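You operate a simulated robot arm through the tools that you are given. There is no shell and no other tool. Be economical: measure what you need, move in short steps, check, and stop when the job is done.

Carry out the task below with a simulated robot arm. There is one attempt and no reset: what you move stays moved.

TASK
On the top of the writing desk, set the red bowl inside the teal one.
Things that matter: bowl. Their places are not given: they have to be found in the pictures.

It is judged by the outcome, as a careful person would: the job done as asked, and still so three seconds after it is handed in. It fails if anything else is knocked over, pushed out of place, dropped, spilled or broken.

THE ROBOT
A 7-joint arm with a two-finger parallel gripper, fixed in place. Base frame: the origin is at the foot of the arm, x ahead of it, y to its left, z up; the work surface is at about z = 0. Lengths are in mm, angles in rad, forces in N, time in s.
With the tool pointing down near the work surface it reaches from about 220 to 580 mm from the base axis. Its first joint turns from -1.152 to 1.152 rad. Payload 2.5 kg.
Tool frame: the origin (TCP) lies between the finger pads and is the grasp point; the fingertips stand 23 mm ahead of it; z points along the fingers, y is the line along which they close. The gripper opens to 94 mm. The fingers are 38 mm wide and 10 mm thick; the gripper's body (54 by 96 mm) begins 39 mm behind the TCP.
Orientation is told as [roll, pitch, yaw] about the base's x, y, z axes, in that order, counted from this pose: with the fingers straight down and closing along the base's y, the tool's x points along the base's -x, its y along +y and its z along -z.

THE INTERFACE
- The arm moves only by the tool apply_moves. Its argument "series" is a list of rows, each an object (a shift or turn left out is 0, a gripper value left out holds the last) with "xyz": the shift along the tool's x, y, z in mm, a list of three; "delta_rot": the turn, a rotation vector about the tool's x, y, z in rad, a list of three; "claw": the opening in per cent of the stroke, from 0 (shut) to 100 (fully open). In form: [{"xyz": [x, y, z], "delta_rot": [ax, ay, az], "claw": claw}, ...]. A call has 1 to 20 rows; each row shifts and turns the commanded pose from where the row before left it, along the tool's axes as they then stand. A row lasts 0.2 s, in which the tool goes at most 50 mm and 0.15 rad; a call with a longer step from one row to the next is refused whole, and so is a gripper value outside its range. A pose out of reach is approached as far as the arm can. The call stops where the force on the tool passes 40 N (or 10 N more than at its start, if that is more) or the arm is blocked; 0.2 s more then pass. The fingers move at their own pace (about 108 mm/s each) and stop on an object; they squeeze with about 44 N. The grip force told is the motor's: it shows also when the fingers shut on nothing. Time passes only in rows, and 0.2 s behind the last, so rows that do not move let the fingers close. It gives the time, the measured TCP pose, the force on the tool (base axes), the opening and the grip force at its end, in the units of the frame above (readings bear some noise).
- Cameras (640 x 400 px; columns grow to the right, rows downward): "scene" is fixed at [86.1, -398.2, 531.1]; the picture's right is [0.98, -0.20, 0.00], its down [-0.14, -0.66, -0.74] and it looks along [0.15, 0.72, -0.67] (base axes); focal length 244 px, centre (320, 200). "wrist" rides on the gripper at [-39, 0, -44] in the tool frame; the picture's right is [0.00, -1.00, 0.00], its down [0.97, 0.00, -0.24] and it looks along [0.24, 0.00, 0.97] (tool axes); focal length 218 px, centre (320, 200).
- grab_frame(camera): a new picture of that camera. No time passes.
- locate(camera, pixels): for up to 12 pixels [column, row] of the newest picture of that camera ("zoom" is the newest enlarged one), the place [x, y, z] in the base frame of the surface seen there, good to about 3 mm. No time passes.
- inspect(camera, box): a new picture of the part [left, top, right, bottom] of that camera's present view, enlarged. No time passes.
- hand_in(): hands the job in; it is judged then, once.

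Work in short steps. Measure before you move; look again where a grasp or a placing could have gone wrong, and mend it. You have 60 turns and 30 pictures in all, the two below and enlarged ones among them. Open the gripper and draw the arm clear of the work before you hand the job in, unless the task says otherwise; then end with one line.

The tools are called after "Request:" by a JSON object that holds its "fn" and its "kwargs". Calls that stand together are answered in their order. apply_moves: Moves the arm, as the interface text tells. Its arguments: {"type":"object","properties":{"series":{"type":"array"}},"required":["series"]} The other tools are called the same way: grab_frame (camera) takes a picture; locate (camera, pixels) gives the place of the surface under pixels of a picture; inspect (camera, box) takes an enlarged picture of a part of a camera's view; hand_in () hands the job in.

At the start:

```text
time: 0.0
ee_pos: [330.1, 61.7, 348.7]
tool_rot: [0.0, -0.002, 0.0]
force: [-0.3, 0.2, 0.0]
gripper_width: 94.1
grasp_force: 0.1
```

scene: 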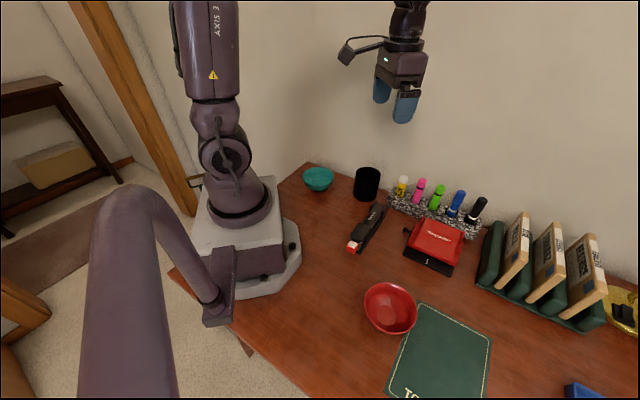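
wrist: 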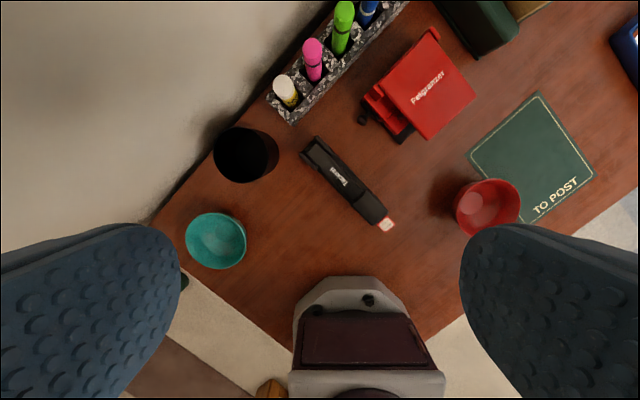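

The red bowl is near scene (390,308) and the teal one near (318,178). I'll enlarge both and measure them.

Request:
{"fn": "inspect", "kwargs": {"camera": "scene", "box": [340, 260, 452, 350]}}

Request:
{"fn": "locate", "kwargs": {"camera": "scene", "pixels": [[364, 300], [417, 312], [394, 284], [385, 333], [388, 312], [303, 174], [333, 177], [318, 168], [318, 180], [318, 191], [420, 330], [350, 310]]}}

Request:
{"fn": "locate", "kwargs": {"camera": "wrist", "pixels": [[187, 240], [245, 240], [215, 214], [215, 268], [215, 243], [456, 208], [520, 205], [488, 180], [488, 234], [480, 205], [245, 155], [330, 150]]}}

```text
4.44 times, centred on (396, 305) of scene
```

zoom: 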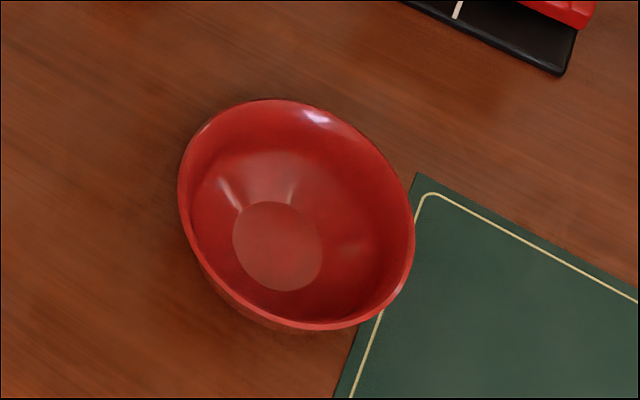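

```text
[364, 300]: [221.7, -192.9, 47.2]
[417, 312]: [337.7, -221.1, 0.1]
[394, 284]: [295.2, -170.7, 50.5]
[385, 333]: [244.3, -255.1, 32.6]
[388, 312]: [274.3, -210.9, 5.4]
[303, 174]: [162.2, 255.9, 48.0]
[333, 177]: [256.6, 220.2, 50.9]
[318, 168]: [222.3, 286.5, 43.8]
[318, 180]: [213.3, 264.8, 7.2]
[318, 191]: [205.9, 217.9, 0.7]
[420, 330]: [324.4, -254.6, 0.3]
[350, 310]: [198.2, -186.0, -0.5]
```

```text
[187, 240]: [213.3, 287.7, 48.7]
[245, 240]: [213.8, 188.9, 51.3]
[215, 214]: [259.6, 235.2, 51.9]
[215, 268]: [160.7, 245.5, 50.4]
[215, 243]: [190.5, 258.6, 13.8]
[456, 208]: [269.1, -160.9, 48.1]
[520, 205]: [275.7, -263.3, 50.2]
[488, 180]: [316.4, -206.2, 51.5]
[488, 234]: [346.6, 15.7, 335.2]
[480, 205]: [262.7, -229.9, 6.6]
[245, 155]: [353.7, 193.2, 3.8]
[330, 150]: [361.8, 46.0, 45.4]
```

Both rims are about 100 mm across at z≈50, so I'll grasp by the rim. I need the wall profile and the exact red rim before choosing the grasp.

Request:
{"fn": "locate", "kwargs": {"camera": "zoom", "pixels": [[181, 190], [412, 235], [310, 325], [285, 102], [285, 112], [285, 125], [285, 140], [285, 160], [285, 180], [278, 245], [210, 130], [385, 165]]}}

Request:
{"fn": "inspect", "kwargs": {"camera": "scene", "box": [278, 150, 390, 220]}}

```text
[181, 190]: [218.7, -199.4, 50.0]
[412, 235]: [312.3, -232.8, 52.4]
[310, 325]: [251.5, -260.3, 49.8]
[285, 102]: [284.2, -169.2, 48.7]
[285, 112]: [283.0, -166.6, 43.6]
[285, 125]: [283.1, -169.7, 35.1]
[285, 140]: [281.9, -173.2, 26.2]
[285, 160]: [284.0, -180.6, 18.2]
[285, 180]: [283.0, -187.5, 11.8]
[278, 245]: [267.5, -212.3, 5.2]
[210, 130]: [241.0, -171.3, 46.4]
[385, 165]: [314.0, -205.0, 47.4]
```

```text
5.71 times, centred on (334, 185) of scene
```

zoom: 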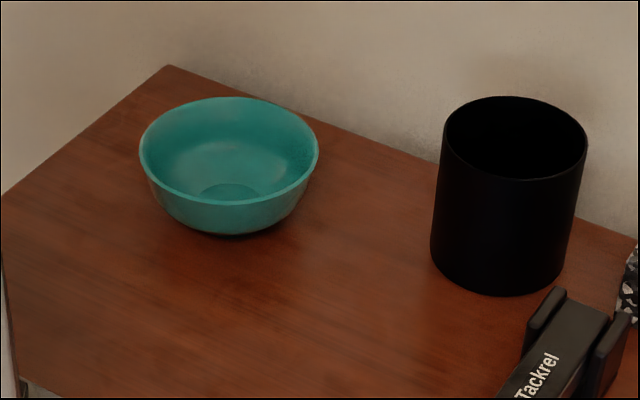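

Red: centre ≈(267,-213), r≈50, wall almost vertical near the rim. Next I'll measure the teal rim and the wall behind it.

Request:
{"fn": "locate", "kwargs": {"camera": "zoom", "pixels": [[142, 145], [316, 150], [230, 99], [230, 203], [165, 112], [300, 120], [230, 107], [230, 125], [230, 150], [230, 192], [510, 98], [440, 140]]}}

```text
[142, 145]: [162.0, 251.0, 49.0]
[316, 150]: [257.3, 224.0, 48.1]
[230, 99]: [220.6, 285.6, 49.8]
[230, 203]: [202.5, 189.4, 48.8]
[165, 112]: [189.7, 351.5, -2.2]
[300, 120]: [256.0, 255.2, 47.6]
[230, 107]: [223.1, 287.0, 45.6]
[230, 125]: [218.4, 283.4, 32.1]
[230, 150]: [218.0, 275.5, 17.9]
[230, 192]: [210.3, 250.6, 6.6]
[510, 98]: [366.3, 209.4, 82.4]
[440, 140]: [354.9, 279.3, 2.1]
```

The bowls are nearly the same size; teal centre is (210,238). I'll pinch red's rim at its -y side (267,-259.5), and go above it first with the gripper partly open.

Request:
{"fn": "apply_moves", "kwargs": {"series": [{"xyz": [8, -40, 0], "claw": 45}, {"xyz": [8, -40, 0]}, {"xyz": [8, -40, 0]}, {"xyz": [8, -40, 0]}, {"xyz": [8, -40, 0]}, {"xyz": [8, -40, 0]}, {"xyz": [8, -40, 0]}, {"xyz": [7, -41.2, 0]}, {"xyz": [0, 0, 40]}, {"xyz": [0, 0, 40]}, {"xyz": [0, 0, 40]}, {"xyz": [0, 0, 40]}, {"xyz": [0, 0, 40]}, {"xyz": [0, 0, 40]}, {"xyz": [0, 0, 0]}]}}

Request:
{"fn": "grab_frame", "kwargs": {"camera": "wrist"}}

Request:
{"fn": "grab_frame", "kwargs": {"camera": "scene"}}

```text
time: 3.2
ee_pos: [267.2, -258.7, 107.0]
tool_rot: [-0.002, -0.002, -0.001]
force: [0.2, 0.3, -0.2]
gripper_width: 42.4
grasp_force: 0.0
```

```text
25 pictures are left
```

wrist: 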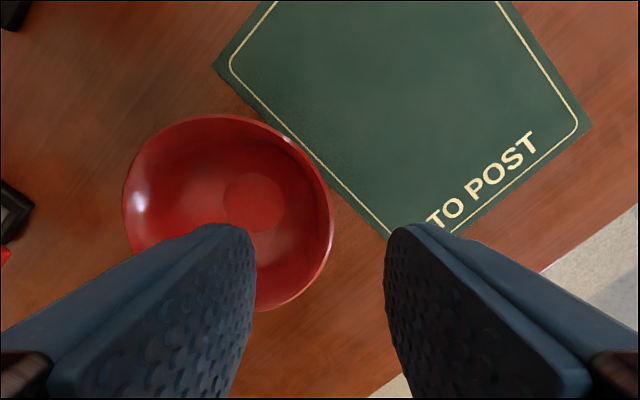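

```text
24 pictures are left
```

scene: 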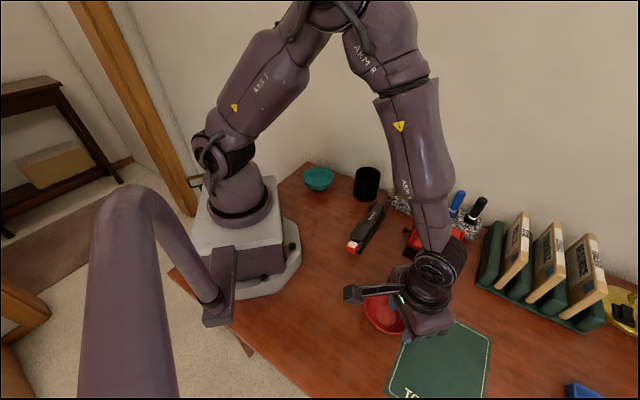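

The fingers straddle red's right rim at wrist (333,222). I'll check the rim position before going down.

Request:
{"fn": "locate", "kwargs": {"camera": "wrist", "pixels": [[331, 222], [124, 200], [225, 117], [328, 255], [275, 306], [250, 205]]}}

```text
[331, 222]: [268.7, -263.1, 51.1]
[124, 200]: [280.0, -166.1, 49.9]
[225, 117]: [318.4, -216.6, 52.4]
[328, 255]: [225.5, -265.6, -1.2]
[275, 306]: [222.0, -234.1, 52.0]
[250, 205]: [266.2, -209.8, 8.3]
```

That confirms centre (268,-214), r≈50 and rim z≈51. Going down 48 mm and closing.

Request:
{"fn": "apply_moves", "kwargs": {"series": [{"xyz": [-1, -1.5, 16]}, {"xyz": [0, 0, 16]}, {"xyz": [0, 0, 16]}, {"claw": 45}, {"claw": 20}, {"claw": 0}, {"claw": 0}, {"claw": 0}]}}

Request:
{"fn": "grab_frame", "kwargs": {"camera": "wrist"}}

```text
time: 5.0
ee_pos: [267.2, -259.9, 60.0]
tool_rot: [0.0, 0.0, 0.0]
force: [-2.5, 1.0, 10.8]
gripper_width: 14.3
grasp_force: 43.8
```

```text
23 pictures are left
```

wrist: 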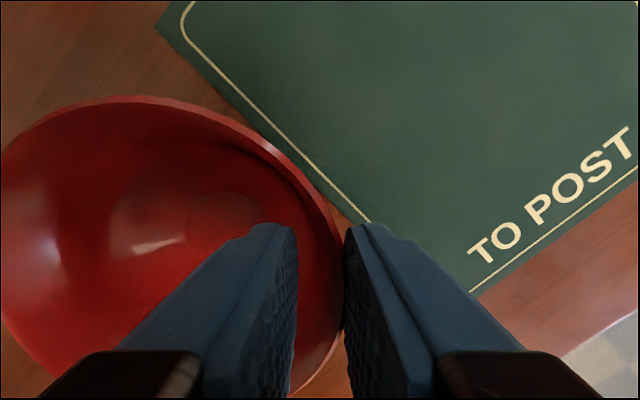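

It's gripped (width 14.3, 44 N). I'll lift slowly and check how the bowl hangs.

Request:
{"fn": "apply_moves", "kwargs": {"series": [{"xyz": [0, 0, -10]}, {"xyz": [0, 0, -15]}, {"xyz": [0, 0, -25]}, {"xyz": [0, 0, 0]}]}}

Request:
{"fn": "grab_frame", "kwargs": {"camera": "wrist"}}

Request:
{"fn": "inspect", "kwargs": {"camera": "scene", "box": [320, 240, 480, 340]}}

```text
time: 6.0
ee_pos: [264.9, -260.5, 108.5]
tool_rot: [-0.001, 0.0, 0.0]
force: [0.9, 0.1, -1.9]
gripper_width: 8.2
grasp_force: 44.3
```

```text
22 pictures are left
```

wrist: 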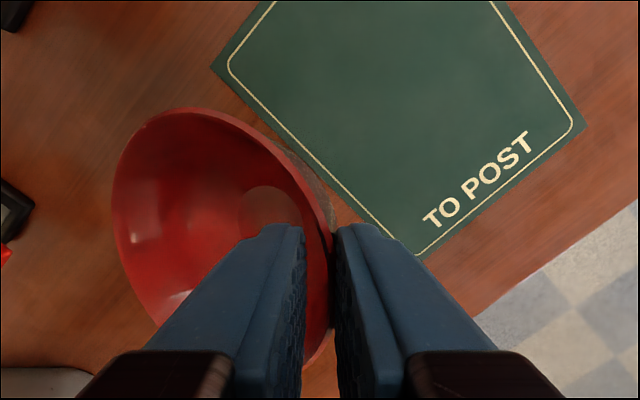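

```text
4.00 times, centred on (400, 290) of scene
```

zoom: 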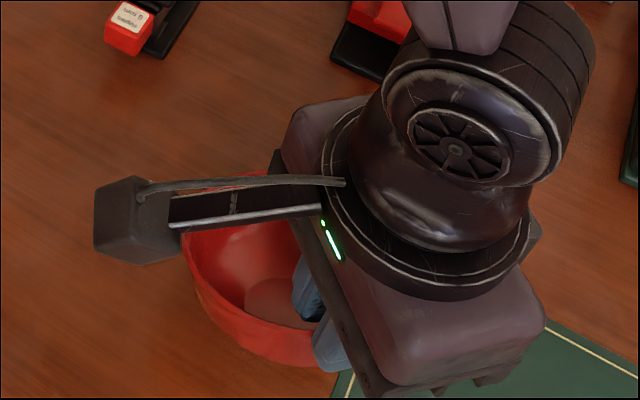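

The bowl looks tilted, so I'll measure the rim.

Request:
{"fn": "locate", "kwargs": {"camera": "wrist", "pixels": [[113, 205], [120, 250], [140, 130], [190, 109], [250, 130], [300, 190], [325, 225], [150, 318], [320, 355]]}}

```text
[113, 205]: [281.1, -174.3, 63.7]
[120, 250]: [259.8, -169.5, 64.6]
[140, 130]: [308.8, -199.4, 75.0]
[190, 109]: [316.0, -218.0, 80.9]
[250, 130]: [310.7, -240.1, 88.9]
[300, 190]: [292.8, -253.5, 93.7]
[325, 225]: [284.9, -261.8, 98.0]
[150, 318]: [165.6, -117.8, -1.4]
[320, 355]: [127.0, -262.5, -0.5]
```

The bowl tilted about 20° with its +y side down, because the wall aligned with the pads. I'll lift it and turn the tool -0.355 rad about tool x to level it.

Request:
{"fn": "apply_moves", "kwargs": {"series": [{"xyz": [0, 0, -30]}, {"xyz": [0, 0, -35]}, {"xyz": [0, 0, -35]}, {"delta_rot": [-0.09, 0, 0]}, {"delta_rot": [-0.09, 0, 0]}, {"delta_rot": [-0.09, 0, 0]}, {"delta_rot": [-0.085, 0, 0]}, {"xyz": [0, 0, 0]}]}}

Request:
{"fn": "grab_frame", "kwargs": {"camera": "wrist"}}

```text
time: 7.8
ee_pos: [267.1, -261.6, 211.0]
tool_rot: [0.357, -0.001, 0.0]
force: [0.7, -1.0, -1.7]
gripper_width: 8.5
grasp_force: 44.0
```

```text
20 pictures are left
```

wrist: 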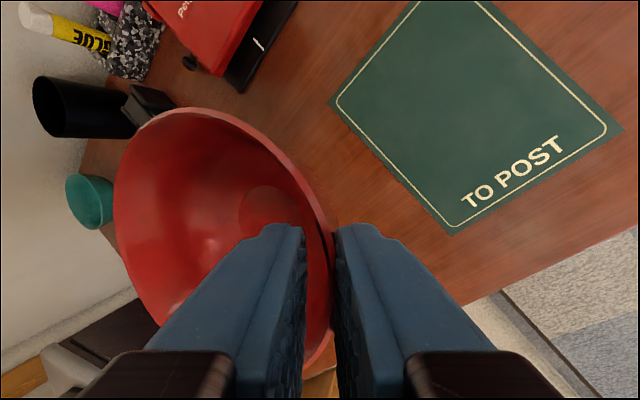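

The grip is steady. I'll carry it on an arc towards the teal bowl, staying at z≈211.

Request:
{"fn": "apply_moves", "kwargs": {"series": [{"xyz": [-12.6, 30, 11.2]}, {"xyz": [-12.6, 30, 11.2]}, {"xyz": [-12.6, 30, 11.2]}, {"xyz": [-12.6, 30, 11.2]}, {"xyz": [-12.6, 30, 11.2]}, {"xyz": [0, 37.5, 14]}, {"xyz": [0, 37.5, 14]}, {"xyz": [0, 37.5, 14]}, {"xyz": [0, 37.5, 14]}, {"xyz": [23.6, 24.4, 9.1]}, {"xyz": [23.6, 24.4, 9.1]}, {"xyz": [23.6, 24.4, 9.1]}, {"xyz": [23.6, 24.4, 9.1]}, {"xyz": [23.6, 24.4, 9.1]}, {"xyz": [0, 0, 0]}]}}

Request:
{"fn": "grab_frame", "kwargs": {"camera": "wrist"}}

Request:
{"fn": "grab_frame", "kwargs": {"camera": "scene"}}

```text
time: 11.0
ee_pos: [215.0, 188.4, 210.7]
tool_rot: [0.356, 0.0, 0.001]
force: [-0.1, -0.4, -0.8]
gripper_width: 8.2
grasp_force: 44.3
```

```text
19 pictures are left
```

wrist: 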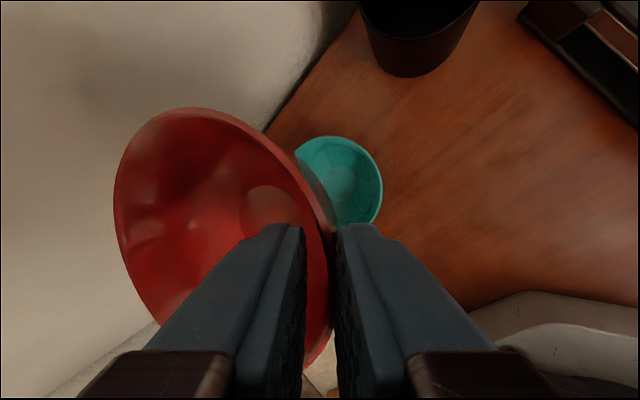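

```text
18 pictures are left
```

scene: 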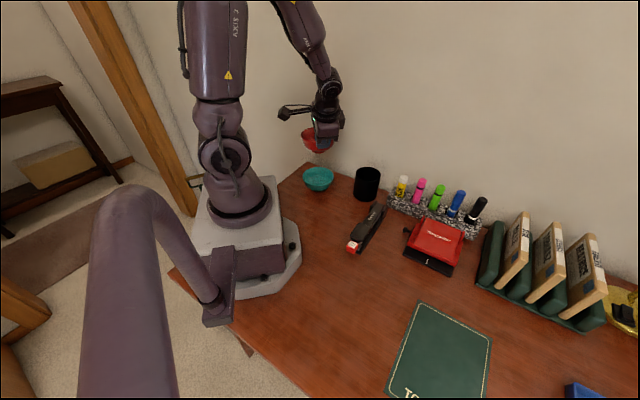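

I'll measure the red bowl's rim and floor as it hangs, in the wrist view.

Request:
{"fn": "locate", "kwargs": {"camera": "wrist", "pixels": [[116, 205], [123, 250], [142, 133], [190, 110], [250, 131], [300, 190], [325, 225], [155, 313], [270, 205], [310, 365], [115, 180]]}}

Request:
{"fn": "inspect", "kwargs": {"camera": "scene", "box": [270, 90, 382, 200]}}

```text
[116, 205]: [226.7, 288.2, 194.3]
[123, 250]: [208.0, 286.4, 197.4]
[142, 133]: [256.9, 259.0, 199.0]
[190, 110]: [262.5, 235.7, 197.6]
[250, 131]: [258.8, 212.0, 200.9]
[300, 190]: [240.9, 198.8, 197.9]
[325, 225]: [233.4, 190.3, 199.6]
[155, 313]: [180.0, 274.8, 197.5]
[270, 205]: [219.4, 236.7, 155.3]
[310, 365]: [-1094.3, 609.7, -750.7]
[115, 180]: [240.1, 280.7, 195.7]
```

```text
3.64 times, centred on (326, 145) of scene
```

zoom: 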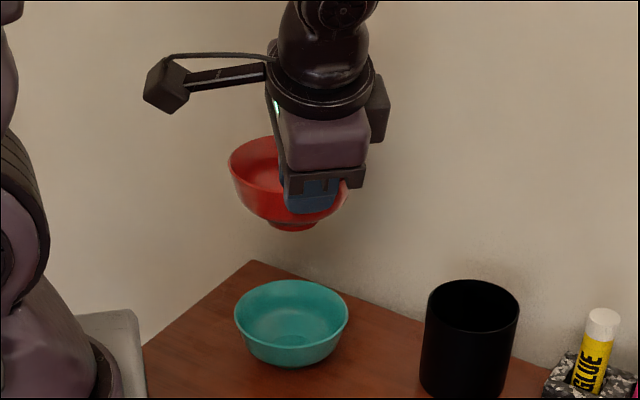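

The held bowl is level (rim z≈198) with its centre at ≈(214,238); teal is at (210,238). I'll shift -4 mm in x and lower to z≈100.

Request:
{"fn": "apply_moves", "kwargs": {"series": [{"xyz": [4, 0, 0]}, {"xyz": [0, -10.5, 28.1]}, {"xyz": [0, -10.5, 28.1]}, {"xyz": [0, -10.5, 28.1]}, {"xyz": [0, -7, 18.7]}, {"xyz": [0, 0, 0]}]}}

Request:
{"fn": "grab_frame", "kwargs": {"camera": "wrist"}}

Request:
{"fn": "inspect", "kwargs": {"camera": "scene", "box": [270, 120, 382, 210]}}

```text
time: 12.4
ee_pos: [208.5, 189.9, 100.2]
tool_rot: [0.355, -0.001, -0.001]
force: [0.4, -0.4, -0.5]
gripper_width: 8.4
grasp_force: 44.2
```

```text
16 pictures are left
```

wrist: 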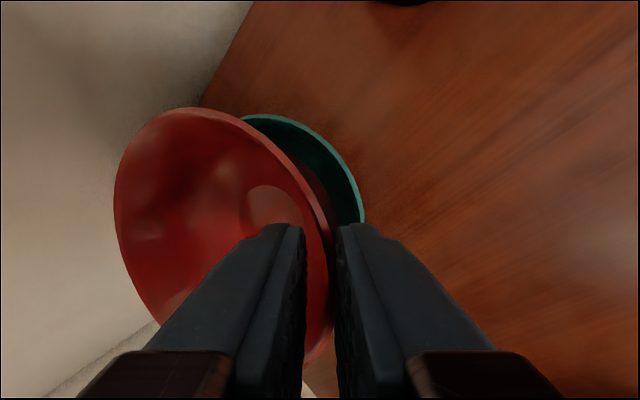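

```text
4.44 times, centred on (326, 165) of scene
```

zoom: 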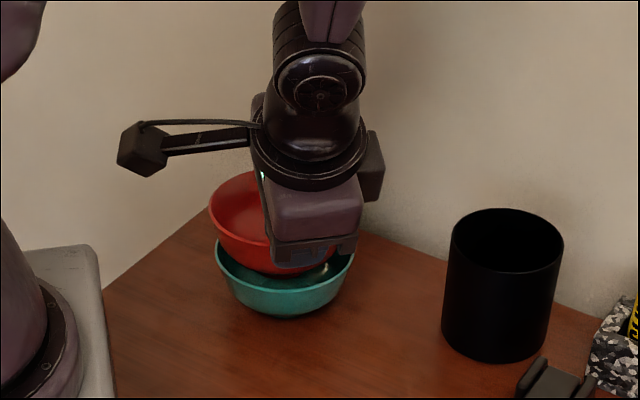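

Red is entering the teal bowl. I'll check their alignment by measuring both rims.

Request:
{"fn": "locate", "kwargs": {"camera": "wrist", "pixels": [[116, 205], [142, 133], [190, 110], [250, 131], [300, 190], [155, 313], [265, 116], [300, 124], [335, 155], [360, 205]]}}

```text
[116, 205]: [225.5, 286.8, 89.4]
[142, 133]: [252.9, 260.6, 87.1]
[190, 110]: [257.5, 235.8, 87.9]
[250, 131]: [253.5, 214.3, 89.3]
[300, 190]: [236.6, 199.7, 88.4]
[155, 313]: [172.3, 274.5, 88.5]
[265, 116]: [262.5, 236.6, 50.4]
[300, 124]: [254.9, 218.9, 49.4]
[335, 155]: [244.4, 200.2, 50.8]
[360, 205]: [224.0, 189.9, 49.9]
```

Red is ≈(208,238) and teal ≈(211,238). I'll shift +2 mm in x and lower 20 mm in small steps.

Request:
{"fn": "apply_moves", "kwargs": {"series": [{"xyz": [-2.5, 0, 0]}, {"xyz": [0, -1.75, 4.7]}, {"xyz": [0, -1.75, 4.7]}, {"xyz": [0, -1.75, 4.7]}, {"xyz": [0, -1.75, 4.7]}, {"xyz": [0, 0, 0]}]}}

Request:
{"fn": "grab_frame", "kwargs": {"camera": "wrist"}}

Request:
{"fn": "inspect", "kwargs": {"camera": "scene", "box": [280, 140, 360, 205]}}

```text
time: 13.8
ee_pos: [212.3, 189.2, 79.6]
tool_rot: [0.357, -0.002, 0.0]
force: [0.3, 0.4, -1.0]
gripper_width: 8.4
grasp_force: 43.6
```

```text
14 pictures are left
```

wrist: 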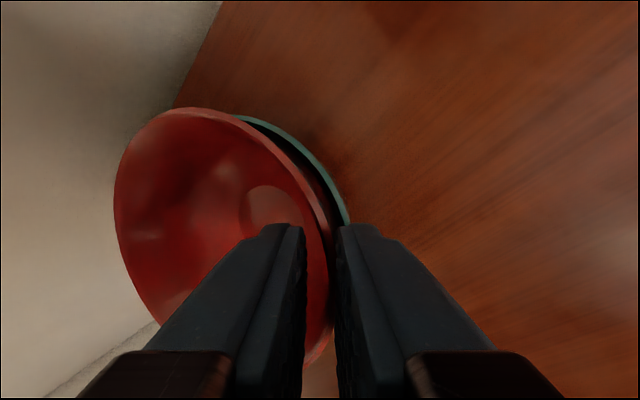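

```text
6.15 times, centred on (320, 172) of scene
```

zoom: 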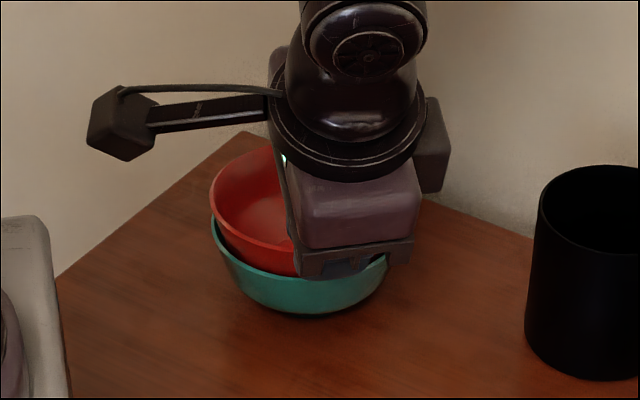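

No contact yet. I'll keep lowering 2 mm at a time and watch the force.

Request:
{"fn": "apply_moves", "kwargs": {"series": [{"xyz": [0, -0.7, 1.9]}, {"xyz": [0, -0.7, 1.9]}, {"xyz": [0, 0, 0]}]}}

```text
time: 14.6
ee_pos: [212.0, 190.0, 75.9]
tool_rot: [0.356, -0.003, 0.0]
force: [0.6, -5.6, 20.7]
gripper_width: 8.4
grasp_force: 44.3
```

Contact (20 N) at z≈76. I'll back off 1.5 mm and open slightly so the bowl can settle.

Request:
{"fn": "apply_moves", "kwargs": {"series": [{"xyz": [0, 0.5, -1.4]}, {"xyz": [0, 0, 0]}, {"claw": 13}, {"claw": 17}, {"claw": 22}, {"claw": 22}]}}

Request:
{"fn": "grab_frame", "kwargs": {"camera": "wrist"}}

Request:
{"fn": "inspect", "kwargs": {"camera": "scene", "box": [280, 140, 360, 205]}}

```text
time: 16.0
ee_pos: [211.5, 189.9, 77.3]
tool_rot: [0.355, 0.0, -0.003]
force: [0.7, 0.7, 0.7]
gripper_width: 20.6
grasp_force: 0.0
```

```text
12 pictures are left
```

wrist: 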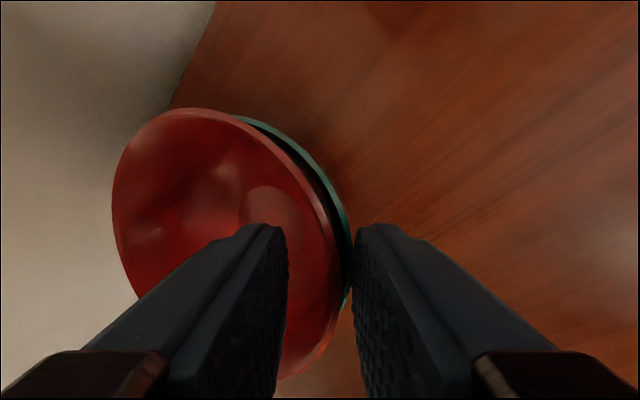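

```text
6.15 times, centred on (320, 172) of scene
```

zoom: 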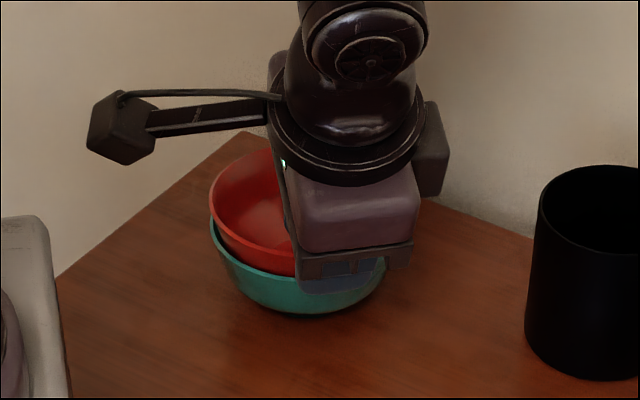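

Red has come free and rests in the teal bowl. I'll withdraw along the tool axis, then rise clear.

Request:
{"fn": "apply_moves", "kwargs": {"series": [{"xyz": [0, 0, -8]}, {"xyz": [0, 0, -12]}, {"xyz": [0, 0, -20]}, {"xyz": [0, 7, -19]}, {"xyz": [0, 14, -37]}, {"xyz": [-20, 14, -37]}, {"xyz": [-30, -20, -20]}, {"xyz": [-30, -30, -10]}, {"xyz": [-20, -40, -10]}, {"xyz": [0, 0, 0]}]}}

Request:
{"fn": "inspect", "kwargs": {"camera": "scene", "box": [270, 140, 382, 210]}}

Request:
{"fn": "grab_frame", "kwargs": {"camera": "scene"}}

```text
time: 18.2
ee_pos: [312.3, 80.6, 220.7]
tool_rot: [0.357, 0.0, -0.002]
force: [0.7, 0.5, -0.5]
gripper_width: 20.6
grasp_force: 0.1
```

```text
5.71 times, centred on (326, 175) of scene
```

zoom: 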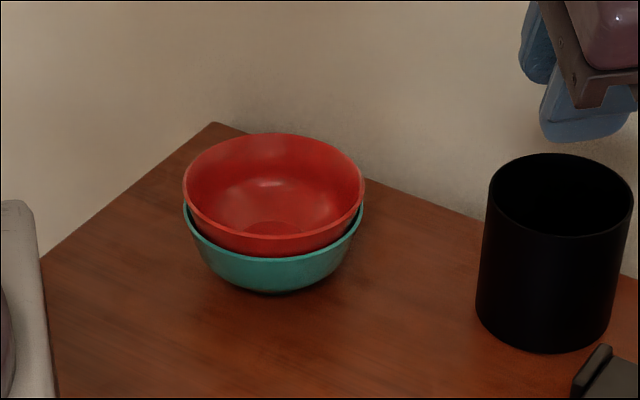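

```text
9 pictures are left
```

scene: 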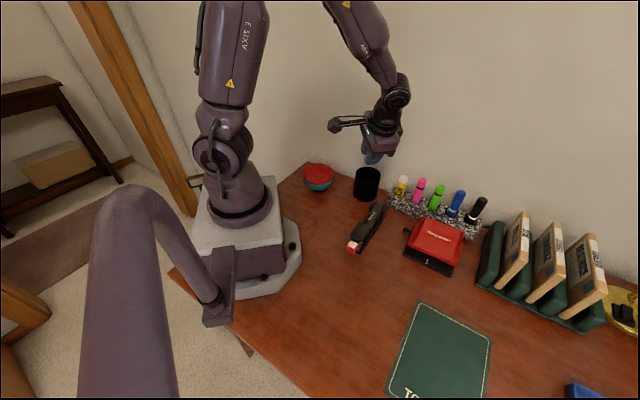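

Red sits in teal. I'll check that it is level and seated.

Request:
{"fn": "locate", "kwargs": {"camera": "zoom", "pixels": [[186, 185], [362, 190], [275, 136], [275, 236], [272, 228], [188, 215], [360, 215], [275, 260]]}}

```text
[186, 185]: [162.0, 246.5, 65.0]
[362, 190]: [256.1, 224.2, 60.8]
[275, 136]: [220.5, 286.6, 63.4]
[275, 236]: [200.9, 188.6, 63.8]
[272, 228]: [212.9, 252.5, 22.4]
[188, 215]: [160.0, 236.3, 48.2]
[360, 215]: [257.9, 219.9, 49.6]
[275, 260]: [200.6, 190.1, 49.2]
```

The red rim is level at z≈63 and concentric with the undisturbed teal bowl. I'll open the gripper and hand in.

Request:
{"fn": "apply_moves", "kwargs": {"series": [{"xyz": [-10, -10, -20], "claw": 100}, {"claw": 100}, {"claw": 100}]}}

Request:
{"fn": "hand_in", "kwargs": {}}

```text
time: 19.0
ee_pos: [320.6, 64.1, 236.3]
tool_rot: [0.356, 0.0, 0.0]
force: [0.2, 0.7, 0.0]
gripper_width: 93.9
grasp_force: 0.1
```

```text
The job is handed in.
```

The red bowl is sitting level inside the teal bowl on the desk, with its rim about 13 mm above the teal rim because the two are nearly the same size. Nothing else was disturbed, and the arm was clear with the gripper open when I handed the job in.
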